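You operate a simulated robot arm through the tools that you are given. There is no shell and no other tool.

You run a simulated robot arm. Do the job below in one go: nothing can be reset, and whatever is moved stays where it is left.

## Task
Draw the hanging rod out, clamp it and hang the blue scarf over it.
Fine: loosen the clamp knob first, tighten it before the scarf goes on; force and drop nothing.

The check looks at the end state, three seconds after you hand in, the way a careful person would. Anything else that was tipped, shoved, dropped, spilled or broken makes it a failure.

## Robot
A 7-joint arm with a two-finger parallel gripper, fixed in place. Base frame: the origin is on the floor under the middle of its stand, x ahead of it, y to its left, z up. Readings come in m, degrees, newtons and seconds.
With the tool pointing down near the work surface it reaches from about 0.1 to 0.7 m from the base axis. Its first joint turns from -166.0 to 166.0 degrees. Payload 3.91 kg.
Tool frame: the origin (TCP) lies between the finger pads and is the grasp point; the fingertips stand 0.03 m ahead of it; z points along the fingers, y is the line along which they close. The gripper opens to 0.11 m. The fingers are 0.02 m wide and 0.01 m thick; the gripper's body (0.048 by 0.112 m) begins 0.055 m behind the TCP.
Orientation is that of the tool frame in the base frame, as a unit quaternion [x, y, z, w]. With the fingers straight down and closing along the base's y, the tool's x points along the base's -x, its y along +y and its z along -z.

## Interface
- The arm moves only by the tool servo_tool. Its argument "steps" is one flat list of numbers, 6 for each row, row after row: the shift along the tool's x, y, z in units of 50 mm (1.0 is 50 mm), then the turn, a rotation vector about the tool's x, y, z in units of 8 degrees (1.0 is 8 degrees). In form: [tx, ty, tz, ax, ay, az, tx, ty, tz, ax, ay, az, ...]. A call has 1 to 20 rows; each row shifts and turns the commanded pose from where the row before left it, along the tool's axes as they then stand. "gripper" is the closure in counts, from 0 (fully open) to 255 (shut), set as the call begins (left out, the last holds). A call with a number of a shift or a turn outside -1 to 1 is refused whole. Each row takes 0.2 s and may step no farther than 0.05 m and 8.6 degrees from the row before; otherwise, or with a gripper value out of range, the whole call is refused. Where a pose cannot be reached the arm comes as near as it can. A force on the tool above 50 N (or 10 N above the force at the start of the call, whichever is more), or a blocked arm, ends the call early, and 0.2 s more pass. The fingers move at their own pace (about 0.153 m/s each) and stop on an object; they squeeze with about 22 N. The grip force told is the motor's: it shows also when the fingers shut on nothing. Time passes only in rows, and 0.2 s behind the last, so rows that do not move let the fingers close. It gives the time, the measured TCP pose, the force on the tool (base axes), the opening and the grip force at its end, in the units of the frame above (readings bear some noise), with the torque about the TCP (base axes, N m) and any sound that the robot's microphone picked up.
- Cameras (640 x 400 px; columns grow to the right, rows downward): "scene" is fixed at [0.0498, 0.4986, 1.7086]; the picture's right is [-0.36, -0.93, 0.00], its down [-0.59, 0.23, -0.78] and it looks along [0.72, -0.28, -0.63] (base axes); focal length 332 px, centre (320, 200). "wrist" rides on the gripper at [0.077, 0.007, -0.115] in the tool frame; the picture's right is [-0.09, 1.00, 0.00], its down [-0.80, -0.07, -0.59] and it looks along [-0.59, -0.05, 0.80] (tool axes); focal length 270 px, centre (320, 200). There is no depth. A picture from a camera that has moved, and an enlarged one, comes with that camera's place and axes in the base frame and with its lens.
- camera(camera): a new picture of that camera. The clock stands still meanwhile.
- slide_trunk(by): slides the trunk up (or, below 0, down) by that many m; the arm rides with it, the base frame stays. It gives what a move gives, with no picture.
- zoom(camera, box): a new picture of the part [left, top, right, bottom] of that camera's present view, enlarged. The clock stands still meanwhile.
- sign_off(): hands the job in; it is judged then, once.

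Places have to be worked out from the pictures, the camera data and where the tool is seen. Open the gripper and draw the arm clear of the work before you hand the job in, unless the task says otherwise.

The tools are called after "Request:" as a command line: name --argument value ..., lists and objects as JSON in quotes. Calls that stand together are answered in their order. servo_tool: Moves the arm, as the interface text tells. Its arguments: {"type":"object","properties":{"steps":{"type":"array","items":{"type":"number"}},"gripper":{"type":"number"}},"required":["steps"]} The other tools are called the same way: slide_trunk (by) moves the trunk up or down; camera (camera) takes a picture; zoom (camera, box) takes an enlarged picture of a part of a camera's view; sign_off () hands the job in.

At the start:

```text
clock: 0.0
ee_pos: [0.2612, 0.211, 1.51]
ee_rot: [0.0, 1.0, 0.0, 0.0]
wrist_force: [0.1, 0.7, 0.6]
torque: [0.01, 0.03, 0.03]
gripper_width: 0.1101
gripper_force: 0.0
trunk travel left (down, up): [-0.595, 0.015]
```

scene: 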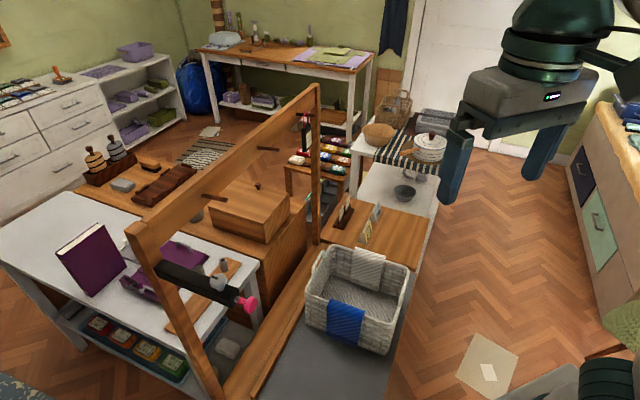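
wrist: 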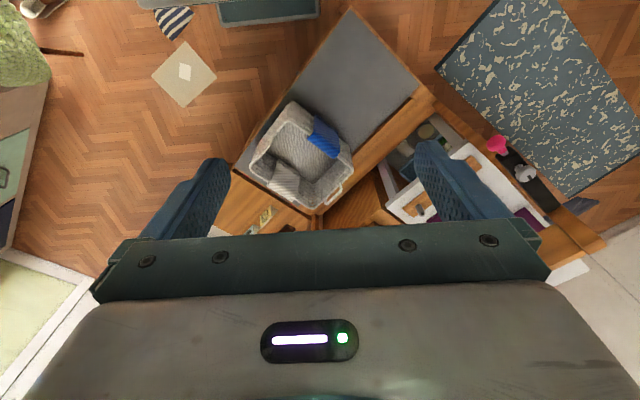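

I start by taking a closer look at the frame, the rod bracket with the pink knob, and the basket with the blue scarf.

Request:
zoom --camera "scene" --box '[130, 220, 290, 320]'

Request:
zoom --camera "scene" --box '[280, 220, 440, 370]'

Request:
zoom --camera "scene" --box '[120, 80, 340, 400]'

Request:
zoom --camera "wrist" --box '[440, 110, 640, 270]'

Request:
zoom --camera "wrist" --box '[230, 80, 430, 240]'

```text
4.00 times, centred on (210, 270) of scene
camera zoom: at [0.0498, 0.4986, 1.7086], right [-0.36, -0.93, 0.0], down [-0.59, 0.23, -0.78], along [0.72, -0.28, -0.63], focal length 1329 px, centre (760, -80)
```

zoom: 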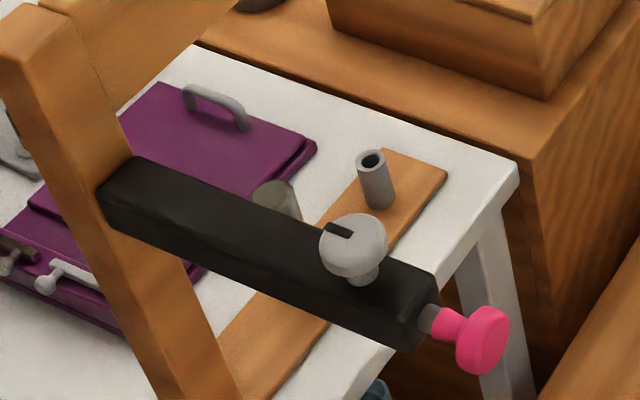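

```text
2.67 times, centred on (360, 295) of scene
camera zoom: at [0.0498, 0.4986, 1.7086], right [-0.36, -0.93, 0.0], down [-0.59, 0.23, -0.78], along [0.72, -0.28, -0.63], focal length 886 px, centre (213, -53)
```

zoom: 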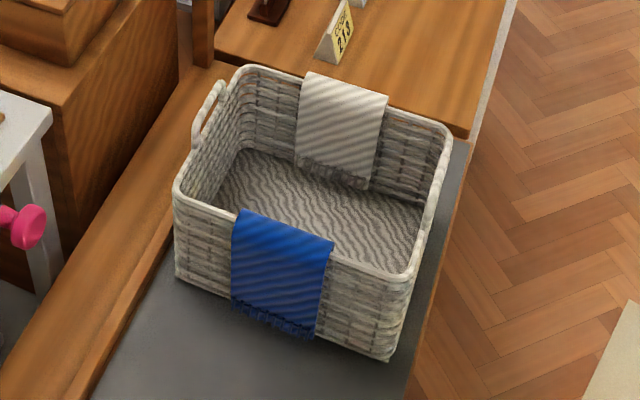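

```text
1.25 times, centred on (230, 240) of scene
camera zoom: at [0.0498, 0.4986, 1.7086], right [-0.36, -0.93, 0.0], down [-0.59, 0.23, -0.78], along [0.72, -0.28, -0.63], focal length 415 px, centre (432, 150)
```

zoom: 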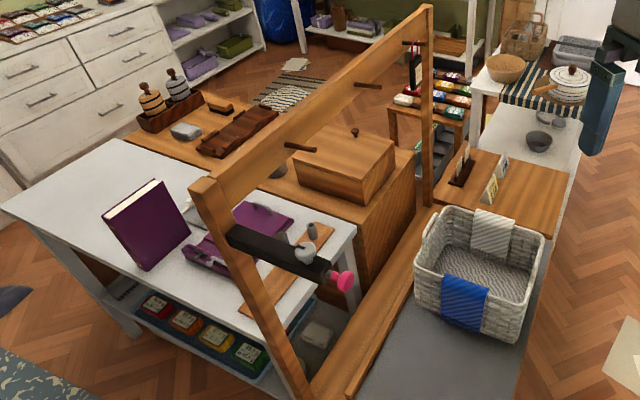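

```text
2.50 times, centred on (540, 190) of wrist
camera zoom: at [0.1838, 0.2186, 1.6246], right [0.09, 1.0, 0.0], down [0.8, -0.07, 0.6], along [0.59, -0.05, -0.8], focal length 676 px, centre (-230, 225)
```

zoom: 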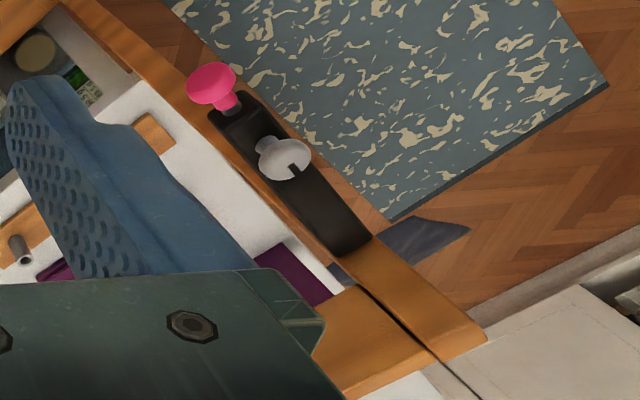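

```text
2.50 times, centred on (330, 160) of wrist
camera zoom: at [0.1838, 0.2186, 1.6246], right [0.09, 1.0, 0.0], down [0.8, -0.07, 0.6], along [0.59, -0.05, -0.8], focal length 676 px, centre (295, 300)
```

zoom: 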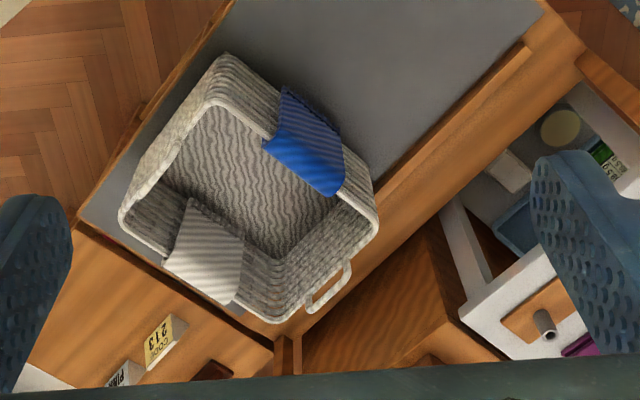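

The silver clamp knob triangulates to about (0.439, 0.533, 1.245) with a vertical axis. The pink rod end is at about (0.398, 0.490, 1.212), and the rod points towards the robot along (-0.71, -0.71, 0). I move over there, turned 45° to line up with the rod, for a closer look.

Request:
servo_tool --steps '[-0.397, 0.797, 0.1, 0, 0, 0, -0.397, 0.797, 0.1, 0, 0, 0, -0.397, 0.797, 0.1, 0, 0, 0, -0.397, 0.797, 0.1, 0, 0, 0, -0.397, 0.797, 0.1, 0, 0, 0, -0.397, 0.797, 0.1, 0, 0, 0, 0, 0, 0, 0, 0, -0.9375, 0, 0, 0, 0, 0, -0.9375, 0, 0, 0, 0, 0, -0.9375, 0, 0, 0, 0, 0, -0.9375, 0, 0, 0, 0, 0, -0.9375, 0, 0, 0, 0, 0, -0.9375, 0, 0, 0, 0, 0, 0]' --gripper 0

Request:
camera --camera "wrist"

Request:
camera --camera "scene"

```text
clock: 2.8
ee_pos: [0.3558, 0.418, 1.4465]
ee_rot: [-0.384, 0.923, 0.0, 0.0]
wrist_force: [-0.4, 0.2, 1.0]
torque: [0.01, -0.02, 0.03]
gripper_width: 0.1102
gripper_force: 0.1
out of reach, approached as far as the arm can: row 4, 5, 6
trunk travel left (down, up): [-0.595, 0.015]
```

```text
taken
camera wrist: at [0.2952, 0.369, 1.5604], right [-0.64, 0.77, 0.0], down [0.61, 0.52, 0.6], along [0.46, 0.38, -0.8], focal length 270 px, centre (320, 200)
```

wrist: 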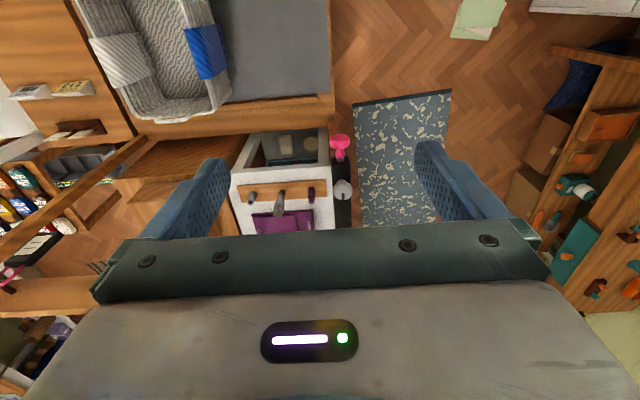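

```text
taken
```

scene: 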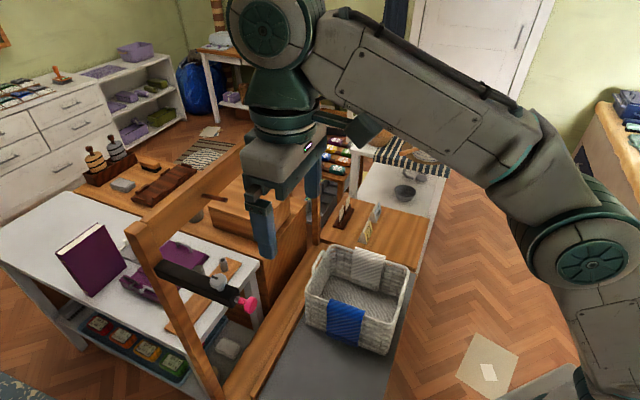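

The arm ran out of reach at that height (about 0.55 m radius at z 1.45), so I go lower, where the reach is longer. I stay short of the pink knob while I do.

Request:
servo_tool --steps '[0, 0, 0.5, 0, 0, 0, 0, 0, 0.5, 0, 0, 0, 0, 0, 0.5, 0, 0, 0, 0, 0, 0.5, 0, 0, 0, 0, 0, 0, 0, 0, 0]'

```text
clock: 4.0
ee_pos: [0.355, 0.4194, 1.3457]
ee_rot: [-0.383, 0.924, 0.0, 0.001]
wrist_force: [0.9, 0.8, 0.0]
torque: [-0.02, -0.02, 0.01]
gripper_width: 0.1099
gripper_force: 0.1
trunk travel left (down, up): [-0.595, 0.015]
```

The pose dropped exactly 0.1 m. Now I move outward towards the knob at this height, with the fingertips about 60 mm above the knob.

Request:
servo_tool --steps '[-0.5, 0.1, 0, 0, 0, 0, -0.5, 0.1, 0, 0, 0, 0, -0.5, 0.1, 0, 0, 0, 0, -0.5, 0.1, 0, 0, 0, 0, 0, 0, 0, 0, 0, 0]'

Request:
camera --camera "wrist"

Request:
camera --camera "scene"

```text
clock: 5.2
ee_pos: [0.41, 0.5007, 1.3469]
ee_rot: [-0.383, 0.924, 0.001, 0.002]
wrist_force: [0.0, -0.6, 0.7]
torque: [0.07, 0.02, -0.02]
gripper_width: 0.1096
gripper_force: 0.1
trunk travel left (down, up): [-0.595, 0.015]
```

```text
taken
camera wrist: at [0.3504, 0.4518, 1.4616], right [-0.64, 0.77, 0.0], down [0.62, 0.52, 0.6], along [0.46, 0.38, -0.8], focal length 270 px, centre (320, 200)
```

wrist: 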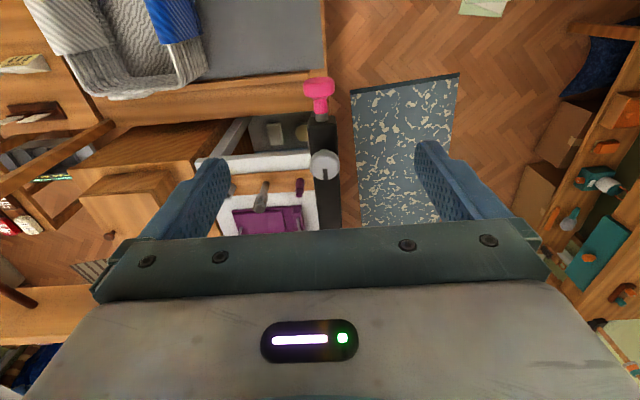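

```text
taken
```

scene: 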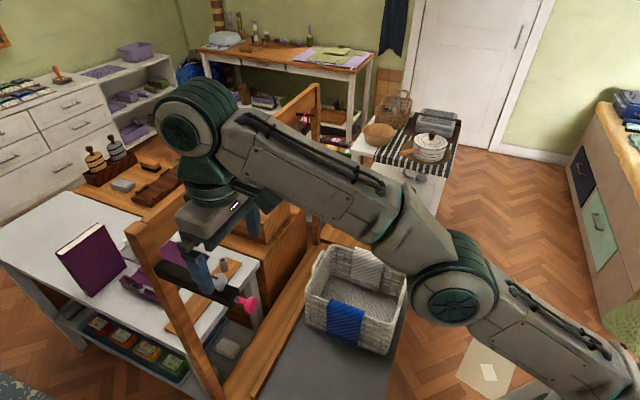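

The reach works here. I zoom in on the knob, sleeve and pink end.

Request:
zoom --camera "wrist" --box '[270, 60, 390, 230]'

Request:
zoom --camera "scene" --box '[130, 220, 290, 320]'

```text
2.35 times, centred on (330, 145) of wrist
camera zoom: at [0.3504, 0.4518, 1.4616], right [-0.64, 0.77, 0.0], down [0.62, 0.52, 0.6], along [0.46, 0.38, -0.8], focal length 636 px, centre (296, 329)
```

zoom: 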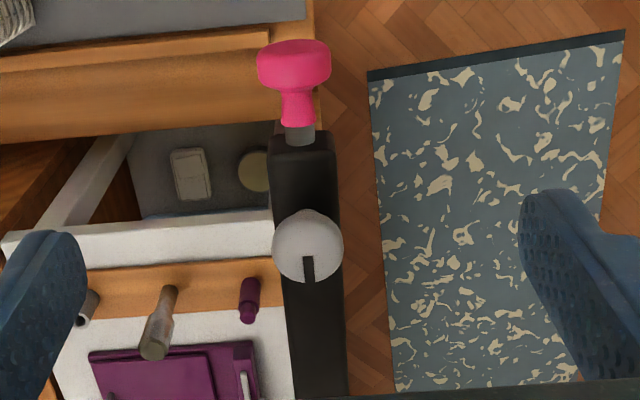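

```text
4.00 times, centred on (210, 270) of scene
camera zoom: at [0.0498, 0.4986, 1.7086], right [-0.36, -0.93, 0.0], down [-0.59, 0.23, -0.78], along [0.72, -0.28, -0.63], focal length 1329 px, centre (760, -80)
```

zoom: 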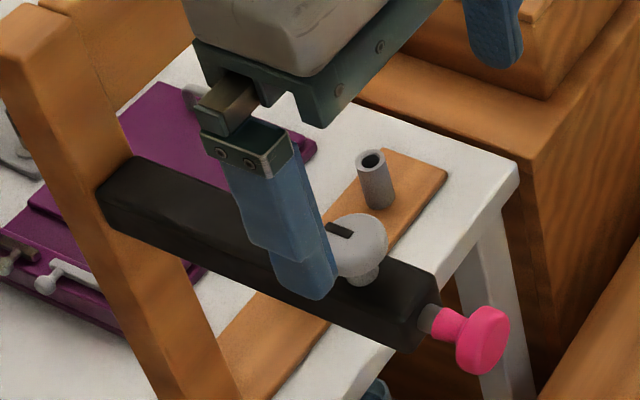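

The knob disc is about 27 mm across, centred near (0.440, 0.5325) with its top at z ≈ 1.245, just above the 28 mm sleeve. I centre over it and turn the tool clockwise (seen from above) first, to leave room for a long counter-clockwise loosening stroke.

Request:
servo_tool --steps '[-0.437, 0.013, 0, 0, 0, 0, -0.437, 0.013, 0, 0, 0, 0, 0, 0, 0, 0, 0, 0.9375, 0, 0, 0, 0, 0, 0.9375, 0, 0, 0, 0, 0, 0.9375, 0, 0, 0, 0, 0, 0.9375, 0, 0, 0, 0, 0, 0.9375, 0, 0, 0, 0, 0, 0.9375, 0, 0, 0, 0, 0, 0.9375, 0, 0, 0, 0, 0, 0.9375, 0, 0, 0, 0, 0, 0]'

Request:
camera --camera "wrist"

Request:
zoom --camera "scene" --box '[130, 170, 290, 320]'

```text
clock: 7.6
ee_pos: [0.411, 0.5039, 1.3458]
ee_rot: [0.131, 0.991, 0.0, 0.001]
wrist_force: [-0.6, 0.2, -0.2]
torque: [0.04, 0.03, 0.0]
gripper_width: 0.1099
gripper_force: 0.0
out of reach, approached as far as the arm can: row 1, 2
trunk travel left (down, up): [-0.595, 0.015]
```

```text
taken
camera wrist: at [0.3379, 0.5305, 1.4602], right [0.34, 0.94, 0.0], down [0.75, -0.28, 0.6], along [0.56, -0.2, -0.8], focal length 270 px, centre (320, 200)
```

wrist: 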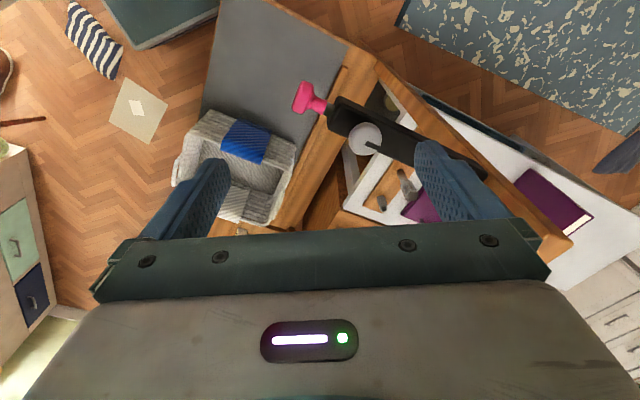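

```text
2.67 times, centred on (210, 245) of scene
camera zoom: at [0.0498, 0.4986, 1.7086], right [-0.36, -0.93, 0.0], down [-0.59, 0.23, -0.78], along [0.72, -0.28, -0.63], focal length 886 px, centre (613, 80)
```

zoom: 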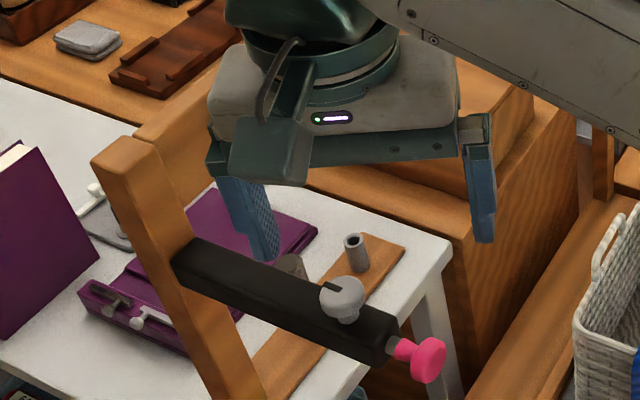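

Reach is the limit here: it fits a sphere that should reach about 0.71 m at z ≈ 1.26. I use the last 15 mm of trunk travel upward to gain a little more.

Request:
slide_trunk --by 0.014

```text
clock: 8.2
ee_pos: [0.4115, 0.5044, 1.3588]
ee_rot: [0.13, 0.992, 0.0, 0.0]
wrist_force: [0.3, 0.8, 0.0]
torque: [0.0, 0.02, -0.03]
gripper_width: 0.1102
gripper_force: 0.0
trunk travel left (down, up): [-0.609, 0.001]
```

Now I descend to z ≈ 1.287, with the fingertips still above the disc, then shift sideways to centre over the knob.

Request:
servo_tool --steps '[0, 0, 0.48, 0, 0, 0, 0, 0, 0.48, 0, 0, 0, 0, 0, 0.48, 0, 0, 0, -0.135, 0.23, 0, 0, 0, 0, -0.135, 0.23, 0, 0, 0, 0, -0.134, 0.23, 0, 0, 0, 0, 0, 0, 0, 0, 0, 0]'

Request:
camera --camera "wrist"

Request:
zoom --camera "scene" --box '[130, 170, 290, 320]'

```text
clock: 9.8
ee_pos: [0.4404, 0.5319, 1.2889]
ee_rot: [0.131, 0.991, 0.001, 0.001]
wrist_force: [-0.6, 0.1, -0.6]
torque: [0.02, -0.01, 0.06]
gripper_width: 0.1101
gripper_force: 0.0
trunk travel left (down, up): [-0.609, 0.001]
```

```text
taken
camera wrist: at [0.3661, 0.5578, 1.4028], right [0.34, 0.94, 0.0], down [0.75, -0.28, 0.6], along [0.56, -0.2, -0.8], focal length 270 px, centre (320, 200)
```

wrist: 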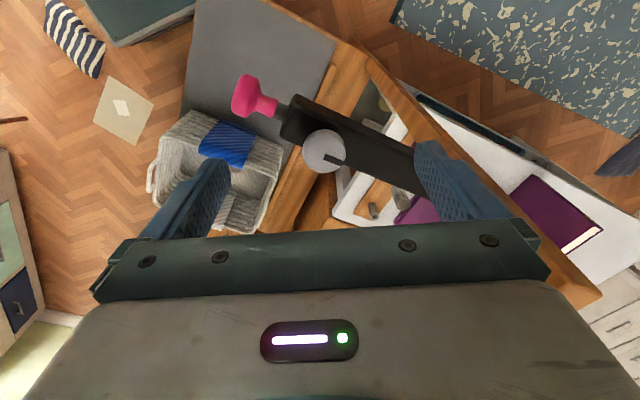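

```text
2.67 times, centred on (210, 245) of scene
camera zoom: at [0.0498, 0.4986, 1.7086], right [-0.36, -0.93, 0.0], down [-0.59, 0.23, -0.78], along [0.72, -0.28, -0.63], focal length 886 px, centre (613, 80)
```

zoom: 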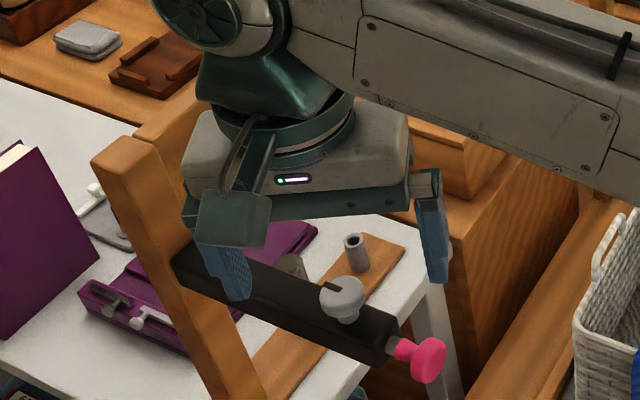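

The knob is centred between the fingers, with about 1 mm agreement across three views. I descend until the fingertips are at z ≈ 1.231, beside the disc and just above the sleeve.

Request:
servo_tool --steps '[0, 0.01, 0.18, 0, 0, 0, 0, 0.01, 0.19, 0, 0, 0, 0, 0, 0.18, 0, 0, 0, 0, 0, 0, 0, 0, 0]'

Request:
zoom --camera "scene" --box '[160, 220, 260, 310]'

Request:
camera --camera "wrist"

```text
clock: 10.8
ee_pos: [0.4408, 0.5334, 1.2601]
ee_rot: [0.131, 0.991, 0.001, 0.0]
wrist_force: [-0.1, -0.9, 0.0]
torque: [0.01, 0.02, 0.0]
gripper_width: 0.11
gripper_force: 0.0
trunk travel left (down, up): [-0.609, 0.001]
```

```text
4.44 times, centred on (210, 265) of scene
camera zoom: at [0.0498, 0.4986, 1.7086], right [-0.36, -0.93, 0.0], down [-0.59, 0.23, -0.78], along [0.72, -0.28, -0.63], focal length 1477 px, centre (809, -89)
```

zoom: 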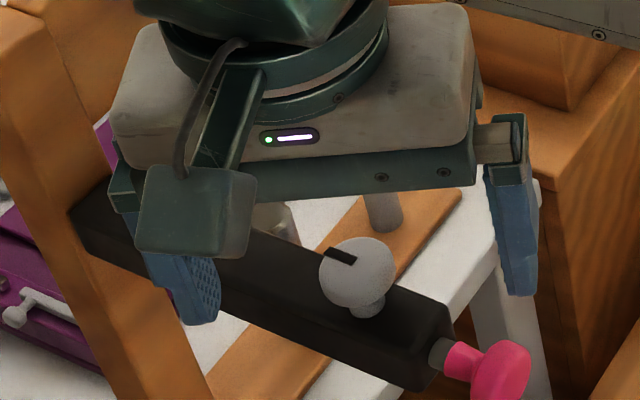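

```text
taken
camera wrist: at [0.3669, 0.5595, 1.3746], right [0.34, 0.94, 0.0], down [0.75, -0.28, 0.59], along [0.56, -0.2, -0.8], focal length 270 px, centre (320, 200)
```

wrist: 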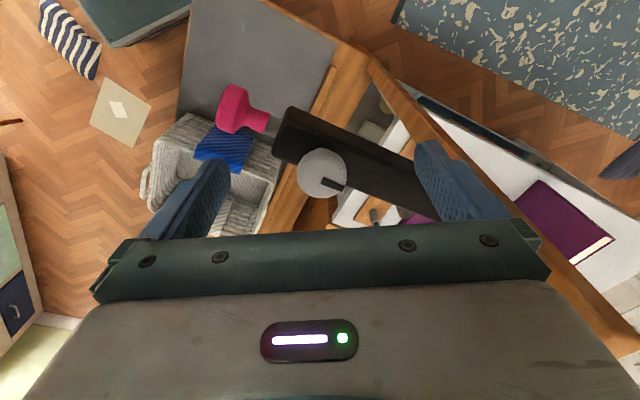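

The fingers straddle the disc with no contact force. Now I close the gripper on the knob.

Request:
servo_tool --steps '[0, 0, 0, 0, 0, 0, 0, 0, 0, 0, 0, 0, 0, 0, 0, 0, 0, 0]' --gripper 255

Request:
zoom --camera "scene" --box '[160, 220, 260, 310]'

Request:
camera --camera "wrist"

```text
clock: 11.6
ee_pos: [0.4408, 0.5338, 1.2611]
ee_rot: [0.13, 0.992, 0.001, 0.0]
wrist_force: [2.1, 5.8, 2.5]
torque: [0.25, -0.02, 0.0]
gripper_width: 0.0272
gripper_force: 44.9
trunk travel left (down, up): [-0.609, 0.001]
```

```text
4.44 times, centred on (210, 265) of scene
camera zoom: at [0.0498, 0.4986, 1.7086], right [-0.36, -0.93, 0.0], down [-0.59, 0.23, -0.78], along [0.72, -0.28, -0.63], focal length 1477 px, centre (809, -89)
```

zoom: 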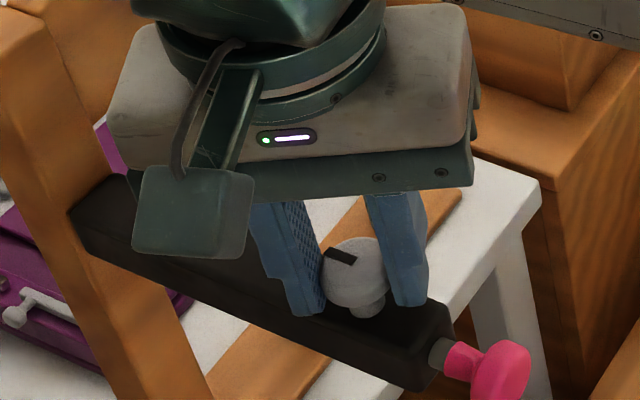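

```text
taken
camera wrist: at [0.367, 0.5603, 1.3746], right [0.34, 0.94, 0.0], down [0.75, -0.28, 0.6], along [0.56, -0.2, -0.8], focal length 270 px, centre (320, 200)
```

wrist: 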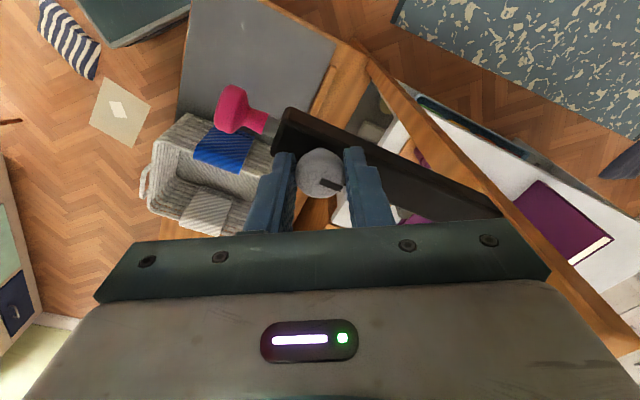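

The grip is on (27.2 mm wide) with a small 6 N sideways load, so I nudge the tool 0.6 mm to relax it. Then I start turning counter-clockwise (negative about tool z) gently and watch the torque.

Request:
servo_tool --steps '[0, 0.012, 0, 0, 0, 0, 0, 0, 0, 0, 0, -0.4, 0, 0, 0, 0, 0, -0.4, 0, 0, 0, 0, 0, -0.4]'

Request:
zoom --camera "wrist" --box '[260, 120, 380, 220]'

```text
clock: 12.6
ee_pos: [0.4414, 0.5342, 1.2605]
ee_rot: [0.046, 0.999, 0.0, 0.0]
wrist_force: [0.2, 2.1, 1.7]
torque: [-0.03, 0.1, -0.02]
gripper_width: 0.0272
gripper_force: 44.7
trunk travel left (down, up): [-0.609, 0.001]
```

```text
4.00 times, centred on (320, 170) of wrist
camera zoom: at [0.3636, 0.5478, 1.3745], right [0.18, 0.98, 0.0], down [0.79, -0.14, 0.6], along [0.59, -0.11, -0.8], focal length 1081 px, centre (320, 320)
```

zoom: 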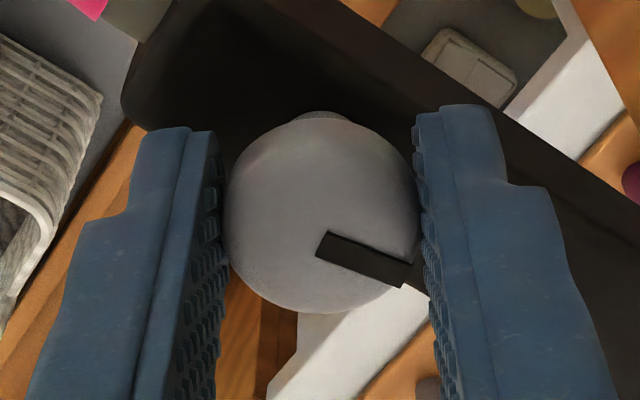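

The knob turns with the fingers at almost no torque. I continue counter-clockwise.

Request:
servo_tool --steps '[0, 0, 0, 0, 0, -0.8, 0, 0, 0, 0, 0, -0.8, 0, 0, 0, 0, 0, -0.8, 0, 0, 0, 0, 0, -0.8, 0, 0, 0, 0, 0, -0.8, 0, 0, 0, 0, 0, -0.8, 0, 0, 0, 0, 0, -0.8, 0, 0, 0, 0, 0, -0.8]'

Request:
zoom --camera "wrist" --box '[260, 120, 380, 220]'

```text
clock: 14.4
ee_pos: [0.4411, 0.5328, 1.2605]
ee_rot: [-0.39, 0.921, 0.0, 0.0]
wrist_force: [-1.4, -5.7, -4.9]
torque: [-0.08, -0.05, -0.05]
gripper_width: 0.0273
gripper_force: 45.4
trunk travel left (down, up): [-0.609, 0.001]
```

```text
4.00 times, centred on (320, 170) of wrist
camera zoom: at [0.3816, 0.4822, 1.3746], right [-0.65, 0.76, 0.0], down [0.61, 0.53, 0.59], along [0.45, 0.39, -0.8], focal length 1081 px, centre (320, 320)
```

zoom: 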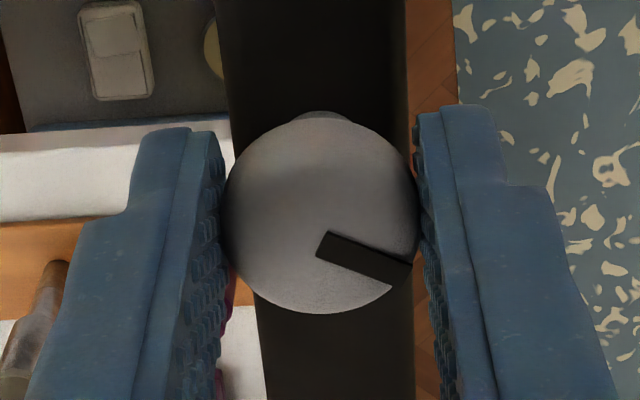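

The pointer mark stays fixed relative to the fingers, so the knob has turned about 61° counter-clockwise without resistance. I keep going.

Request:
servo_tool --steps '[0, 0, 0, 0, 0, -0.8, 0, 0, 0, 0, 0, -0.8, 0, 0, 0, 0, 0, -0.8, 0, 0, 0, 0, 0, -0.8, 0, 0, 0, 0, 0, -0.8, 0, 0, 0, 0, 0, -0.8, 0, 0, 0, 0, 0, -0.8, 0, 0, 0, 0, 0, -0.8]'

Request:
zoom --camera "wrist" --box '[260, 120, 380, 220]'

Request:
zoom --camera "scene" --box '[160, 220, 260, 310]'

```text
clock: 16.2
ee_pos: [0.4422, 0.5333, 1.2602]
ee_rot: [0.749, -0.663, 0.0, -0.002]
wrist_force: [6.0, -1.8, -0.7]
torque: [0.03, -0.08, -0.63]
gripper_width: 0.0275
gripper_force: 45.2
trunk travel left (down, up): [-0.609, 0.001]
```

```text
4.00 times, centred on (320, 170) of wrist
camera zoom: at [0.4436, 0.4558, 1.3748], right [-1.0, -0.03, 0.0], down [-0.03, 0.8, 0.6], along [-0.02, 0.6, -0.8], focal length 1081 px, centre (320, 320)
```

zoom: 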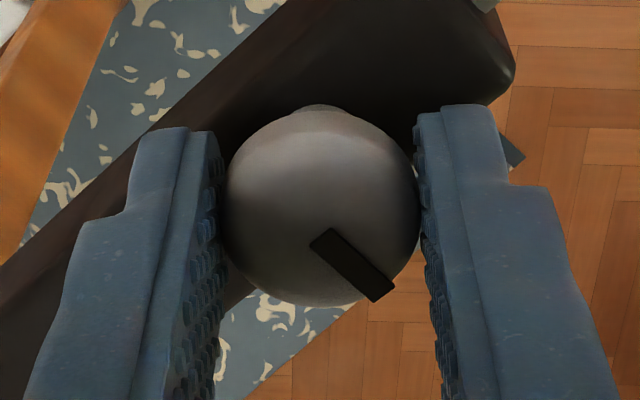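

```text
4.44 times, centred on (210, 265) of scene
camera zoom: at [0.0498, 0.4986, 1.7086], right [-0.36, -0.93, 0.0], down [-0.59, 0.23, -0.78], along [0.72, -0.28, -0.63], focal length 1477 px, centre (809, -89)
```

zoom: 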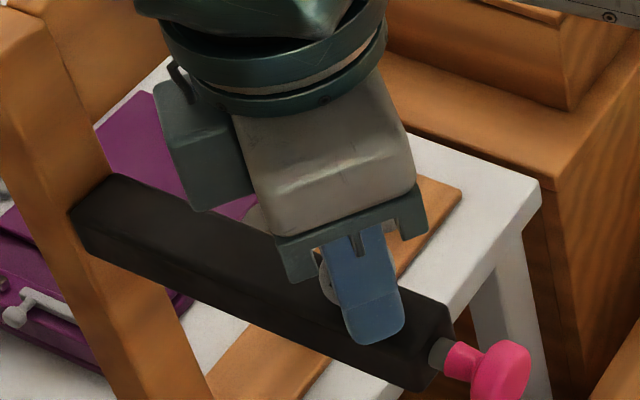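

The knob stopped at about a quarter turn: the pointer mark slipped about 20° in the fingers and the torque rose to 0.6 N·m. It is now perpendicular to the sleeve, which I take as loosened. I release it, lift clear, turn back to 45° and retreat to look at the result.

Request:
servo_tool --steps '[0, 0, 0, 0, 0, 0, 0, 0, 0, 0, 0, 0, 0, 0, 0, 0, 0, 0, 0, 0, -0.3, 0, 0, 0, 0, 0, -0.3, 0, 0, 0, 0, 0, 0, 0, 0, 0.93, 0, 0, 0, 0, 0, 0.93, 0, 0, 0, 0, 0, 0.93, 0, 0, 0, 0, 0, 0.93, 0, 0, 0, 0, 0, 0.93, 0, 0, 0, 0, 0, 0.93, 0, 0, 0, 0, 0, 0.92, 0.5, 0, -0.3, 0, 0, 0, 0.5, 0, -0.3, 0, 0, 0, 0, 0, 0, 0, 0, 0]' --gripper 0

Request:
camera --camera "wrist"

Request:
zoom --camera "scene" --box '[160, 220, 260, 310]'

```text
clock: 19.4
ee_pos: [0.4053, 0.4979, 1.3196]
ee_rot: [-0.382, 0.924, 0.0, 0.0]
wrist_force: [0.8, 0.1, -0.2]
torque: [-0.04, 0.01, 0.01]
gripper_width: 0.1098
gripper_force: 0.0
trunk travel left (down, up): [-0.609, 0.001]
```

```text
taken
camera wrist: at [0.3451, 0.4483, 1.4349], right [-0.64, 0.77, 0.0], down [0.62, 0.52, 0.59], along [0.46, 0.38, -0.8], focal length 270 px, centre (320, 200)
```

wrist: 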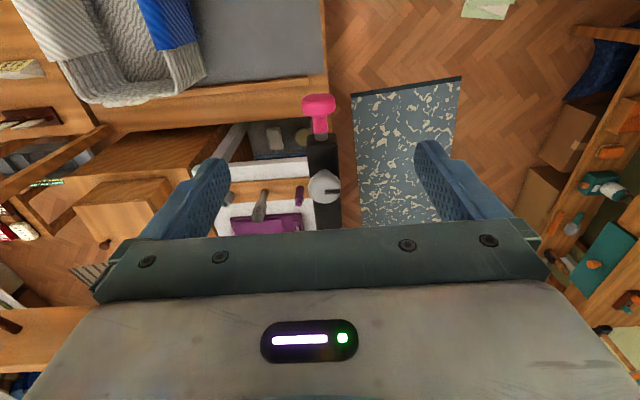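

```text
4.44 times, centred on (210, 265) of scene
camera zoom: at [0.0498, 0.4986, 1.7086], right [-0.36, -0.93, 0.0], down [-0.59, 0.23, -0.78], along [0.72, -0.28, -0.63], focal length 1477 px, centre (809, -89)
```

zoom: 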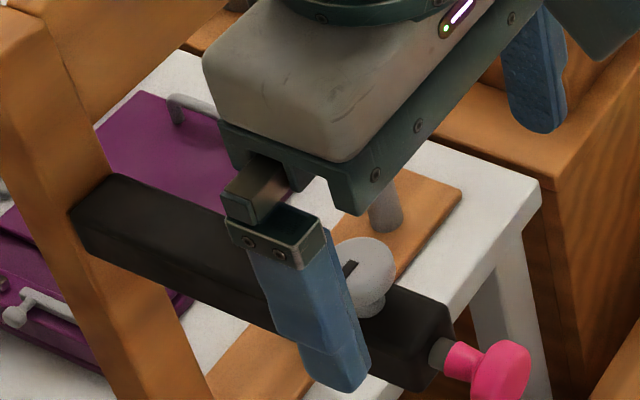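

The pointer now lies perpendicular to the sleeve, a full quarter turn. Next is the pink rod end, so I zoom in to refine its position.

Request:
zoom --camera "wrist" --box '[280, 80, 360, 200]'

Request:
zoom --camera "scene" --box '[230, 280, 270, 320]'

```text
3.33 times, centred on (320, 140) of wrist
camera zoom: at [0.3451, 0.4483, 1.4349], right [-0.64, 0.77, 0.0], down [0.62, 0.52, 0.59], along [0.46, 0.38, -0.8], focal length 901 px, centre (320, 400)
```

zoom: 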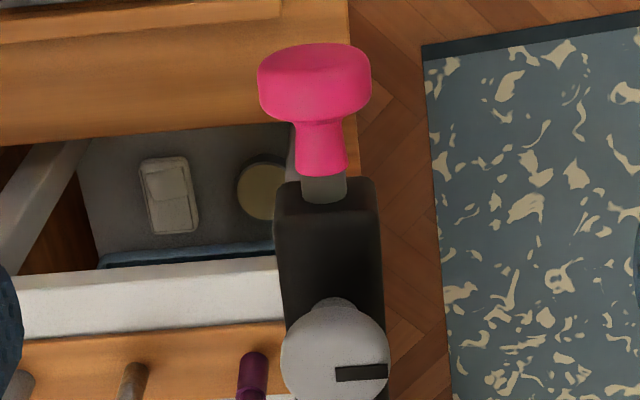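

```text
10.00 times, centred on (250, 300) of scene
camera zoom: at [0.0498, 0.4986, 1.7086], right [-0.36, -0.93, 0.0], down [-0.59, 0.23, -0.78], along [0.72, -0.28, -0.63], focal length 3324 px, centre (1020, -800)
```

zoom: 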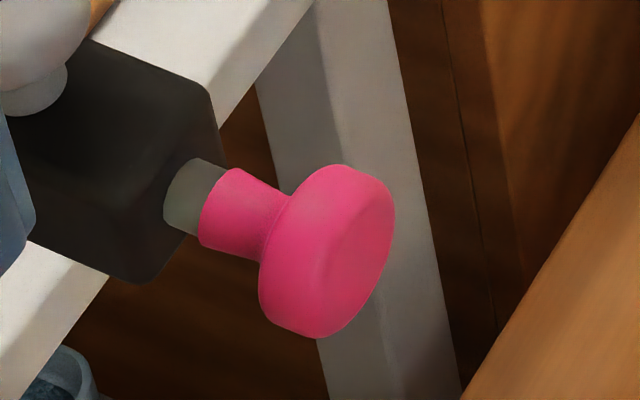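

The pink disc is about 28 mm across, centred near (0.398, 0.491, 1.210). I shift 10 mm and descend with the open fingers straddling it.

Request:
servo_tool --steps '[0.2, 0.004, 0, 0, 0, 0, 0, 0, 0.5, 0, 0, 0, 0, 0, 0.5, 0, 0, 0, 0, 0, 0.5, 0, 0, 0, 0, 0, 0.4, 0, 0, 0, 0, 0, 0.24, 0, 0, 0, 0, 0, 0, 0, 0, 0]'

Request:
camera --camera "wrist"

Request:
zoom --camera "scene" --box '[180, 220, 300, 330]'

```text
clock: 21.0
ee_pos: [0.3975, 0.4928, 1.2146]
ee_rot: [-0.382, 0.924, 0.001, 0.001]
wrist_force: [-0.4, -1.0, -0.8]
torque: [0.0, -0.01, 0.0]
gripper_width: 0.1097
gripper_force: 0.0
trunk travel left (down, up): [-0.609, 0.001]
```

```text
taken
camera wrist: at [0.3379, 0.4417, 1.3282], right [-0.64, 0.77, 0.0], down [0.62, 0.52, 0.6], along [0.46, 0.38, -0.8], focal length 270 px, centre (320, 200)
```

wrist: 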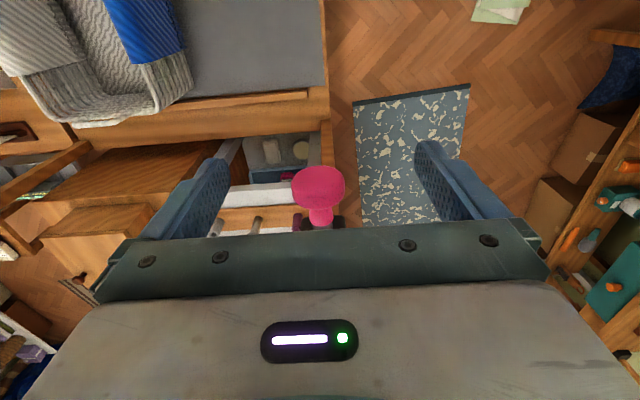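

```text
3.64 times, centred on (240, 275) of scene
camera zoom: at [0.0498, 0.4986, 1.7086], right [-0.36, -0.93, 0.0], down [-0.59, 0.23, -0.78], along [0.72, -0.28, -0.63], focal length 1209 px, centre (611, -73)
```

zoom: 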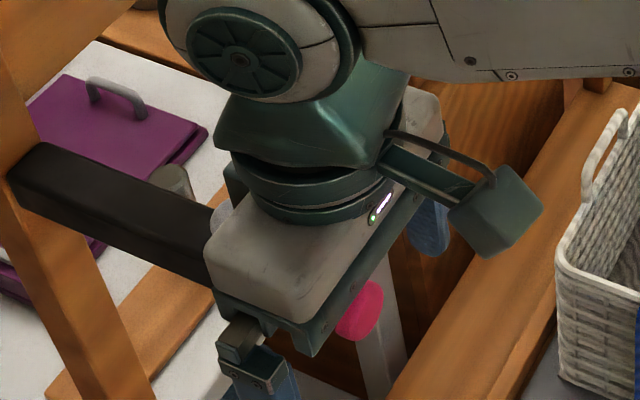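

The disc sits right at the grasp point, about 1.5 mm to one side. I correct that and close on the pink disc.

Request:
servo_tool --steps '[0, -0.03, 0, 0, 0, 0, 0, 0, 0, 0, 0, 0, 0, 0, 0, 0, 0, 0]' --gripper 255

Request:
zoom --camera "wrist" --box '[250, 120, 390, 240]'

```text
clock: 21.8
ee_pos: [0.3988, 0.4904, 1.2131]
ee_rot: [-0.383, 0.924, 0.0, 0.001]
wrist_force: [-1.1, 0.2, -0.7]
torque: [0.05, -0.01, 0.05]
gripper_width: 0.027
gripper_force: 44.8
trunk travel left (down, up): [-0.609, 0.001]
```

```text
3.33 times, centred on (320, 180) of wrist
camera zoom: at [0.3386, 0.4408, 1.328], right [-0.64, 0.77, 0.0], down [0.62, 0.52, 0.6], along [0.46, 0.38, -0.8], focal length 901 px, centre (320, 267)
```

zoom: 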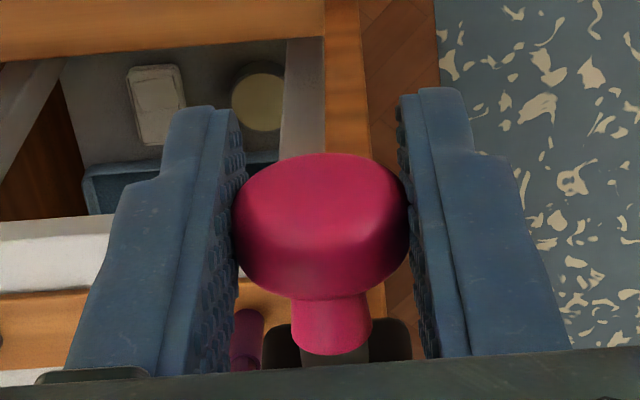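

It is a clean grip with negligible side load. I draw the rod out gently along tool +x, 15 mm first, and check the force.

Request:
servo_tool --steps '[0.1, 0, 0, 0, 0, 0, 0.1, 0, 0, 0, 0, 0, 0.1, 0, 0, 0, 0, 0]'

Request:
zoom --camera "wrist" --box '[250, 120, 390, 240]'

```text
clock: 22.6
ee_pos: [0.3889, 0.4799, 1.2135]
ee_rot: [-0.382, 0.924, 0.001, 0.0]
wrist_force: [-2.4, 0.8, 0.9]
torque: [0.14, -0.14, -0.01]
gripper_width: 0.0269
gripper_force: 44.7
trunk travel left (down, up): [-0.609, 0.001]
```

```text
3.33 times, centred on (320, 180) of wrist
camera zoom: at [0.328, 0.4302, 1.3279], right [-0.64, 0.77, 0.0], down [0.62, 0.52, 0.6], along [0.46, 0.38, -0.8], focal length 901 px, centre (320, 267)
```

zoom: 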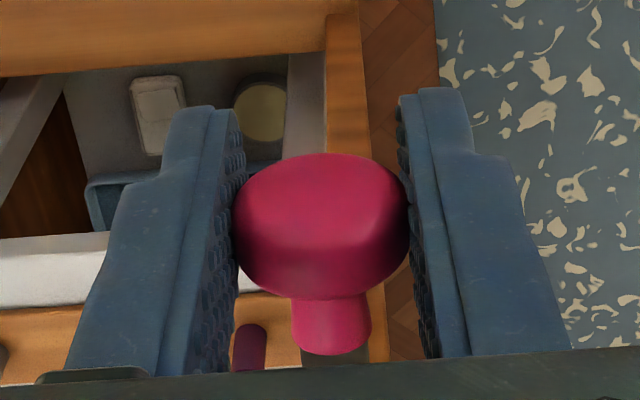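

The rod slides freely. I continue in small steps.

Request:
servo_tool --steps '[0.16, 0, 0, 0, 0, 0, 0.16, 0, 0, 0, 0, 0, 0.16, 0, 0, 0, 0, 0, 0.16, 0, 0, 0, 0, 0, 0.16, 0, 0, 0, 0, 0]'

Request:
camera --camera "scene"

```text
clock: 23.8
ee_pos: [0.3593, 0.4505, 1.2123]
ee_rot: [-0.383, 0.924, 0.0, 0.001]
wrist_force: [-2.7, 1.9, -1.3]
torque: [0.31, -0.38, 0.09]
gripper_width: 0.0271
gripper_force: 44.9
trunk travel left (down, up): [-0.609, 0.001]
```

```text
taken
```

scene: 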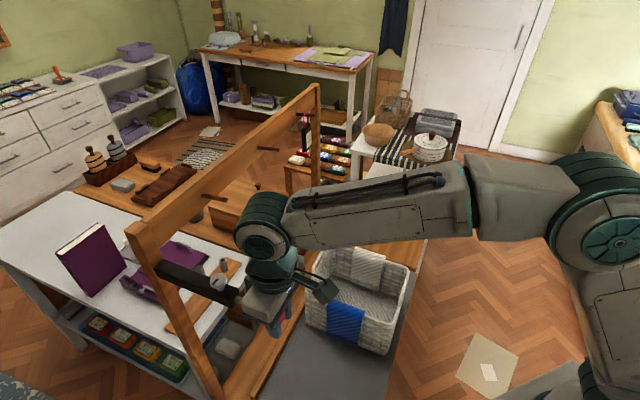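

About 56 mm is out with forces under 4 N. I continue.

Request:
servo_tool --steps '[0.16, 0, 0, 0, 0, 0, 0.16, 0, 0, 0, 0, 0, 0.16, 0, 0, 0, 0, 0, 0.16, 0, 0, 0, 0, 0, 0.16, 0, 0, 0, 0, 0]'

Request:
zoom --camera "scene" --box '[150, 230, 330, 340]'

```text
clock: 25.0
ee_pos: [0.3326, 0.4231, 1.2121]
ee_rot: [-0.383, 0.924, 0.0, 0.001]
wrist_force: [-2.2, 0.6, 1.4]
torque: [0.4, -0.44, -0.01]
gripper_width: 0.0272
gripper_force: 46.0
trunk travel left (down, up): [-0.609, 0.001]
```

```text
3.56 times, centred on (240, 285) of scene
camera zoom: at [0.0498, 0.4986, 1.7086], right [-0.36, -0.93, 0.0], down [-0.59, 0.23, -0.78], along [0.72, -0.28, -0.63], focal length 1182 px, centre (604, -102)
```

zoom: 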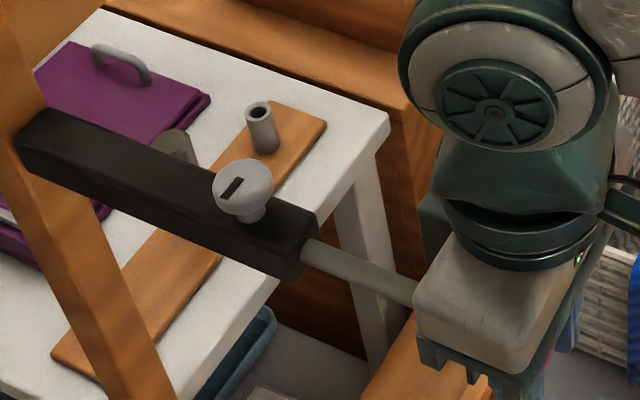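

95 mm is out and still free. I continue carefully, watching for a stop.

Request:
servo_tool --steps '[0.12, 0, 0, 0, 0, 0, 0.12, 0, 0, 0, 0, 0, 0.12, 0, 0, 0, 0, 0, 0.12, 0, 0, 0, 0, 0, 0.12, 0, 0, 0, 0, 0]'

Request:
zoom --camera "wrist" --box '[250, 120, 390, 240]'

```text
clock: 26.2
ee_pos: [0.3105, 0.4029, 1.2129]
ee_rot: [-0.383, 0.924, 0.0, 0.0]
wrist_force: [-2.1, 1.5, 2.8]
torque: [0.04, -0.02, 0.06]
gripper_width: 0.0271
gripper_force: 45.0
trunk travel left (down, up): [-0.609, 0.001]
```

```text
3.33 times, centred on (320, 180) of wrist
camera zoom: at [0.25, 0.3523, 1.3278], right [-0.64, 0.77, 0.0], down [0.62, 0.52, 0.6], along [0.46, 0.38, -0.8], focal length 901 px, centre (320, 267)
```

zoom: 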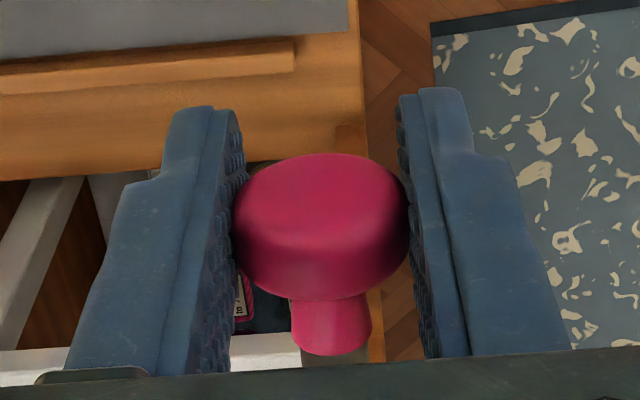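

124 mm is drawn. I check the rod in the scene for any end mark or stop before going further.

Request:
zoom --camera "scene" --box '[190, 250, 330, 350]'

Request:
camera --camera "wrist"

```text
4.00 times, centred on (260, 300) of scene
camera zoom: at [0.0498, 0.4986, 1.7086], right [-0.36, -0.93, 0.0], down [-0.59, 0.23, -0.78], along [0.72, -0.28, -0.63], focal length 1329 px, centre (560, -200)
```

zoom: 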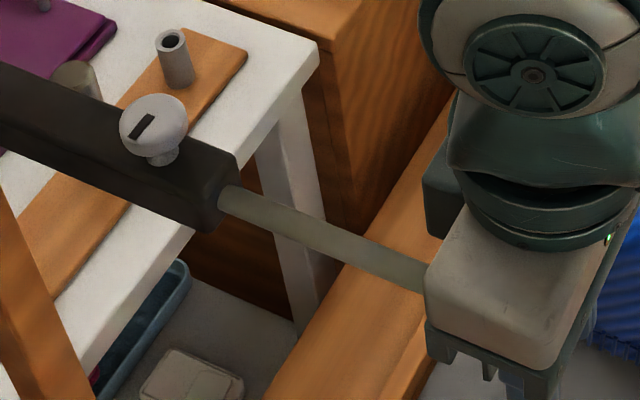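

```text
taken
camera wrist: at [0.25, 0.3523, 1.3278], right [-0.64, 0.77, 0.0], down [0.62, 0.52, 0.6], along [0.46, 0.38, -0.8], focal length 270 px, centre (320, 200)
```

wrist: 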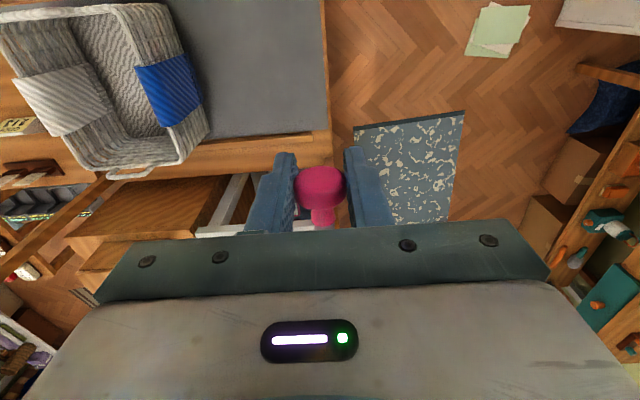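

I zoom in on the scarf to judge how much rod length it needs.

Request:
zoom --camera "wrist" --box '[90, 20, 250, 160]'

Request:
zoom --camera "scene" --box '[300, 240, 420, 370]'

```text
2.86 times, centred on (170, 90) of wrist
camera zoom: at [0.25, 0.3523, 1.3278], right [-0.64, 0.77, 0.0], down [0.62, 0.52, 0.6], along [0.46, 0.38, -0.8], focal length 772 px, centre (749, 514)
```

zoom: 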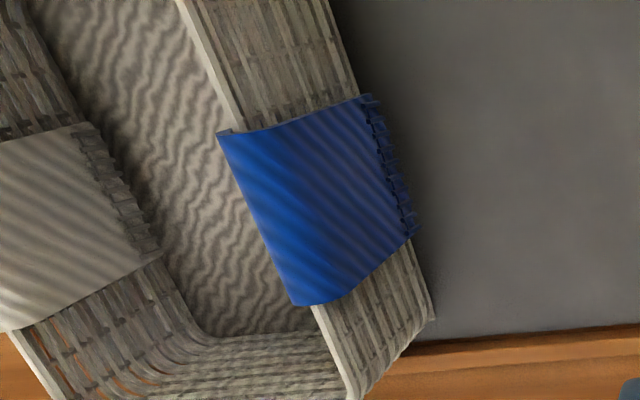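

```text
3.08 times, centred on (360, 305) of scene
camera zoom: at [0.0498, 0.4986, 1.7086], right [-0.36, -0.93, 0.0], down [-0.59, 0.23, -0.78], along [0.72, -0.28, -0.63], focal length 1023 px, centre (197, -123)
```

zoom: 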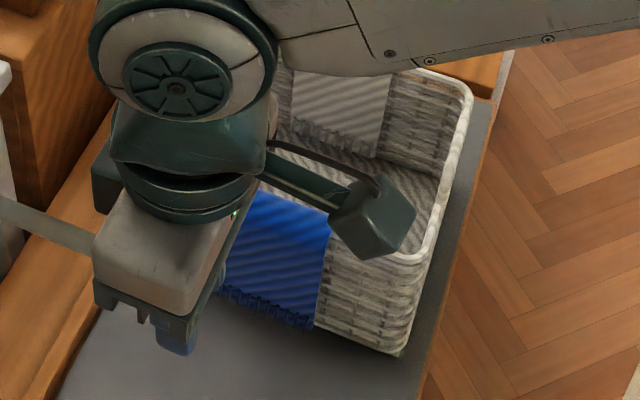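

The scarf is about 0.12 m wide, with the basket rim at z ≈ 0.735 and running at azimuth about 49°. I want a bit more bare rod than the roughly 130 mm showing now. I draw in small increments and watch for a stop.

Request:
servo_tool --steps '[0.08, 0, 0, 0, 0, 0, 0.08, 0, 0, 0, 0, 0, 0.08, 0, 0, 0, 0, 0]'

```text
clock: 27.0
ee_pos: [0.3023, 0.3935, 1.2126]
ee_rot: [-0.383, 0.924, 0.0, 0.001]
wrist_force: [-2.1, 1.5, 8.4]
torque: [-0.08, 0.09, 0.03]
gripper_width: 0.0272
gripper_force: 45.4
trunk travel left (down, up): [-0.609, 0.001]
```

A vertical load of 8 N built up because the tool is about 0.5 mm low, so I raise it slightly while drawing another 8 mm.

Request:
servo_tool --steps '[0, 0, -0.012, 0, 0, 0, 0.08, 0, 0, 0, 0, 0, 0.08, 0, 0, 0, 0, 0]'

Request:
zoom --camera "scene" --box '[190, 250, 330, 350]'

```text
clock: 27.8
ee_pos: [0.2992, 0.3915, 1.2127]
ee_rot: [-0.381, 0.924, 0.001, 0.002]
wrist_force: [11.4, 18.6, 6.9]
torque: [-0.15, 0.19, 0.01]
gripper_width: 0.0271
gripper_force: 44.9
trunk travel left (down, up): [-0.609, 0.001]
```

```text
4.00 times, centred on (260, 300) of scene
camera zoom: at [0.0498, 0.4986, 1.7086], right [-0.36, -0.93, 0.0], down [-0.59, 0.23, -0.78], along [0.72, -0.28, -0.63], focal length 1329 px, centre (560, -200)
```

zoom: 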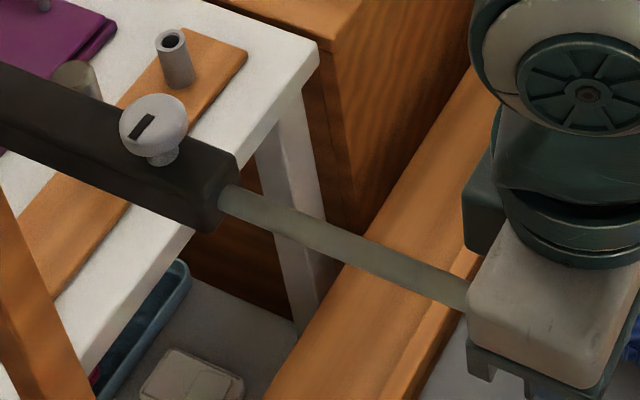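

I hit the end stop at 140 mm (21 N along the rod). I back off 4 mm to relieve the load, then check the readings.

Request:
servo_tool --steps '[-0.07, 0, 0, 0, 0, 0, 0, 0, 0, 0, 0, 0]'

```text
clock: 28.4
ee_pos: [0.2998, 0.3909, 1.2125]
ee_rot: [-0.383, 0.924, 0.0, 0.001]
wrist_force: [4.9, 9.7, 4.1]
torque: [0.58, -0.61, 0.04]
gripper_width: 0.0271
gripper_force: 45.4
trunk travel left (down, up): [-0.609, 0.001]
```

There is still about 10 N along the rod, so I ease off 2 mm more.

Request:
servo_tool --steps '[-0.04, 0, 0, 0, 0, 0, 0, 0, 0, 0, 0, 0]'

```text
clock: 29.0
ee_pos: [0.2995, 0.391, 1.213]
ee_rot: [-0.383, 0.924, -0.001, -0.001]
wrist_force: [-0.2, 3.2, 2.6]
torque: [-0.01, -0.09, 0.01]
gripper_width: 0.0268
gripper_force: 45.1
trunk travel left (down, up): [-0.609, 0.001]
```

The load is gone and the rod is fully drawn out at 140 mm. I release the pink end, lift straight up and look.

Request:
servo_tool --steps '[0, 0, 0, 0, 0, 0, 0, 0, 0, 0, 0, 0, 0, 0, 0, 0, 0, 0, 0, 0, -0.4, 0, 0, 0, 0, 0, -0.6, 0, 0, 0, 0, 0, -0.55, 0, 0, 0, 0, 0, 0, 0, 0, 0]' --gripper 0

Request:
camera --camera "wrist"

Request:
zoom --camera "scene" --box '[190, 250, 330, 350]'

```text
clock: 30.6
ee_pos: [0.2999, 0.3921, 1.2907]
ee_rot: [-0.383, 0.924, 0.001, 0.001]
wrist_force: [0.4, 0.4, -0.5]
torque: [-0.03, 0.0, -0.01]
gripper_width: 0.1102
gripper_force: 0.2
trunk travel left (down, up): [-0.609, 0.001]
```

```text
taken
camera wrist: at [0.2398, 0.3421, 1.4062], right [-0.64, 0.77, 0.0], down [0.62, 0.52, 0.6], along [0.46, 0.38, -0.8], focal length 270 px, centre (320, 200)
```

wrist: 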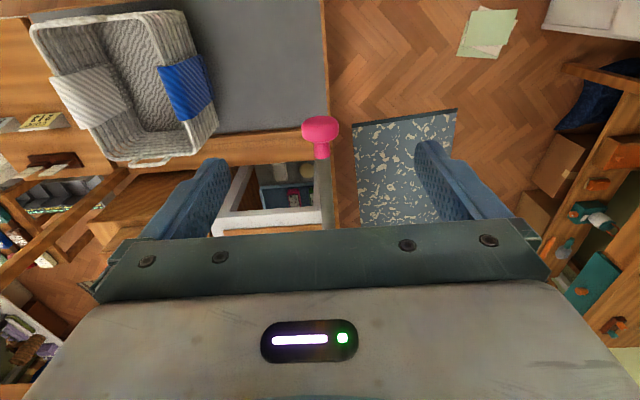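

```text
4.00 times, centred on (260, 300) of scene
camera zoom: at [0.0498, 0.4986, 1.7086], right [-0.36, -0.93, 0.0], down [-0.59, 0.23, -0.78], along [0.72, -0.28, -0.63], focal length 1329 px, centre (560, -200)
```

zoom: 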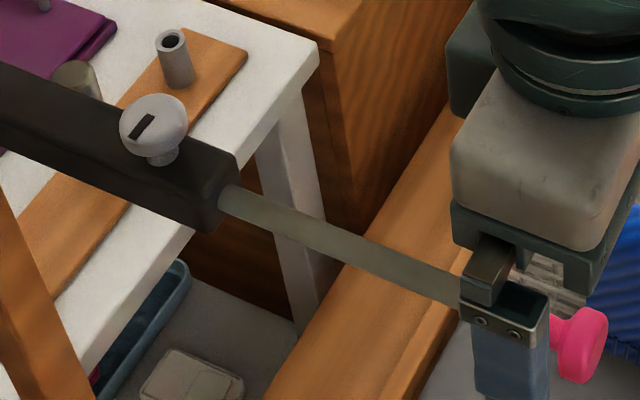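

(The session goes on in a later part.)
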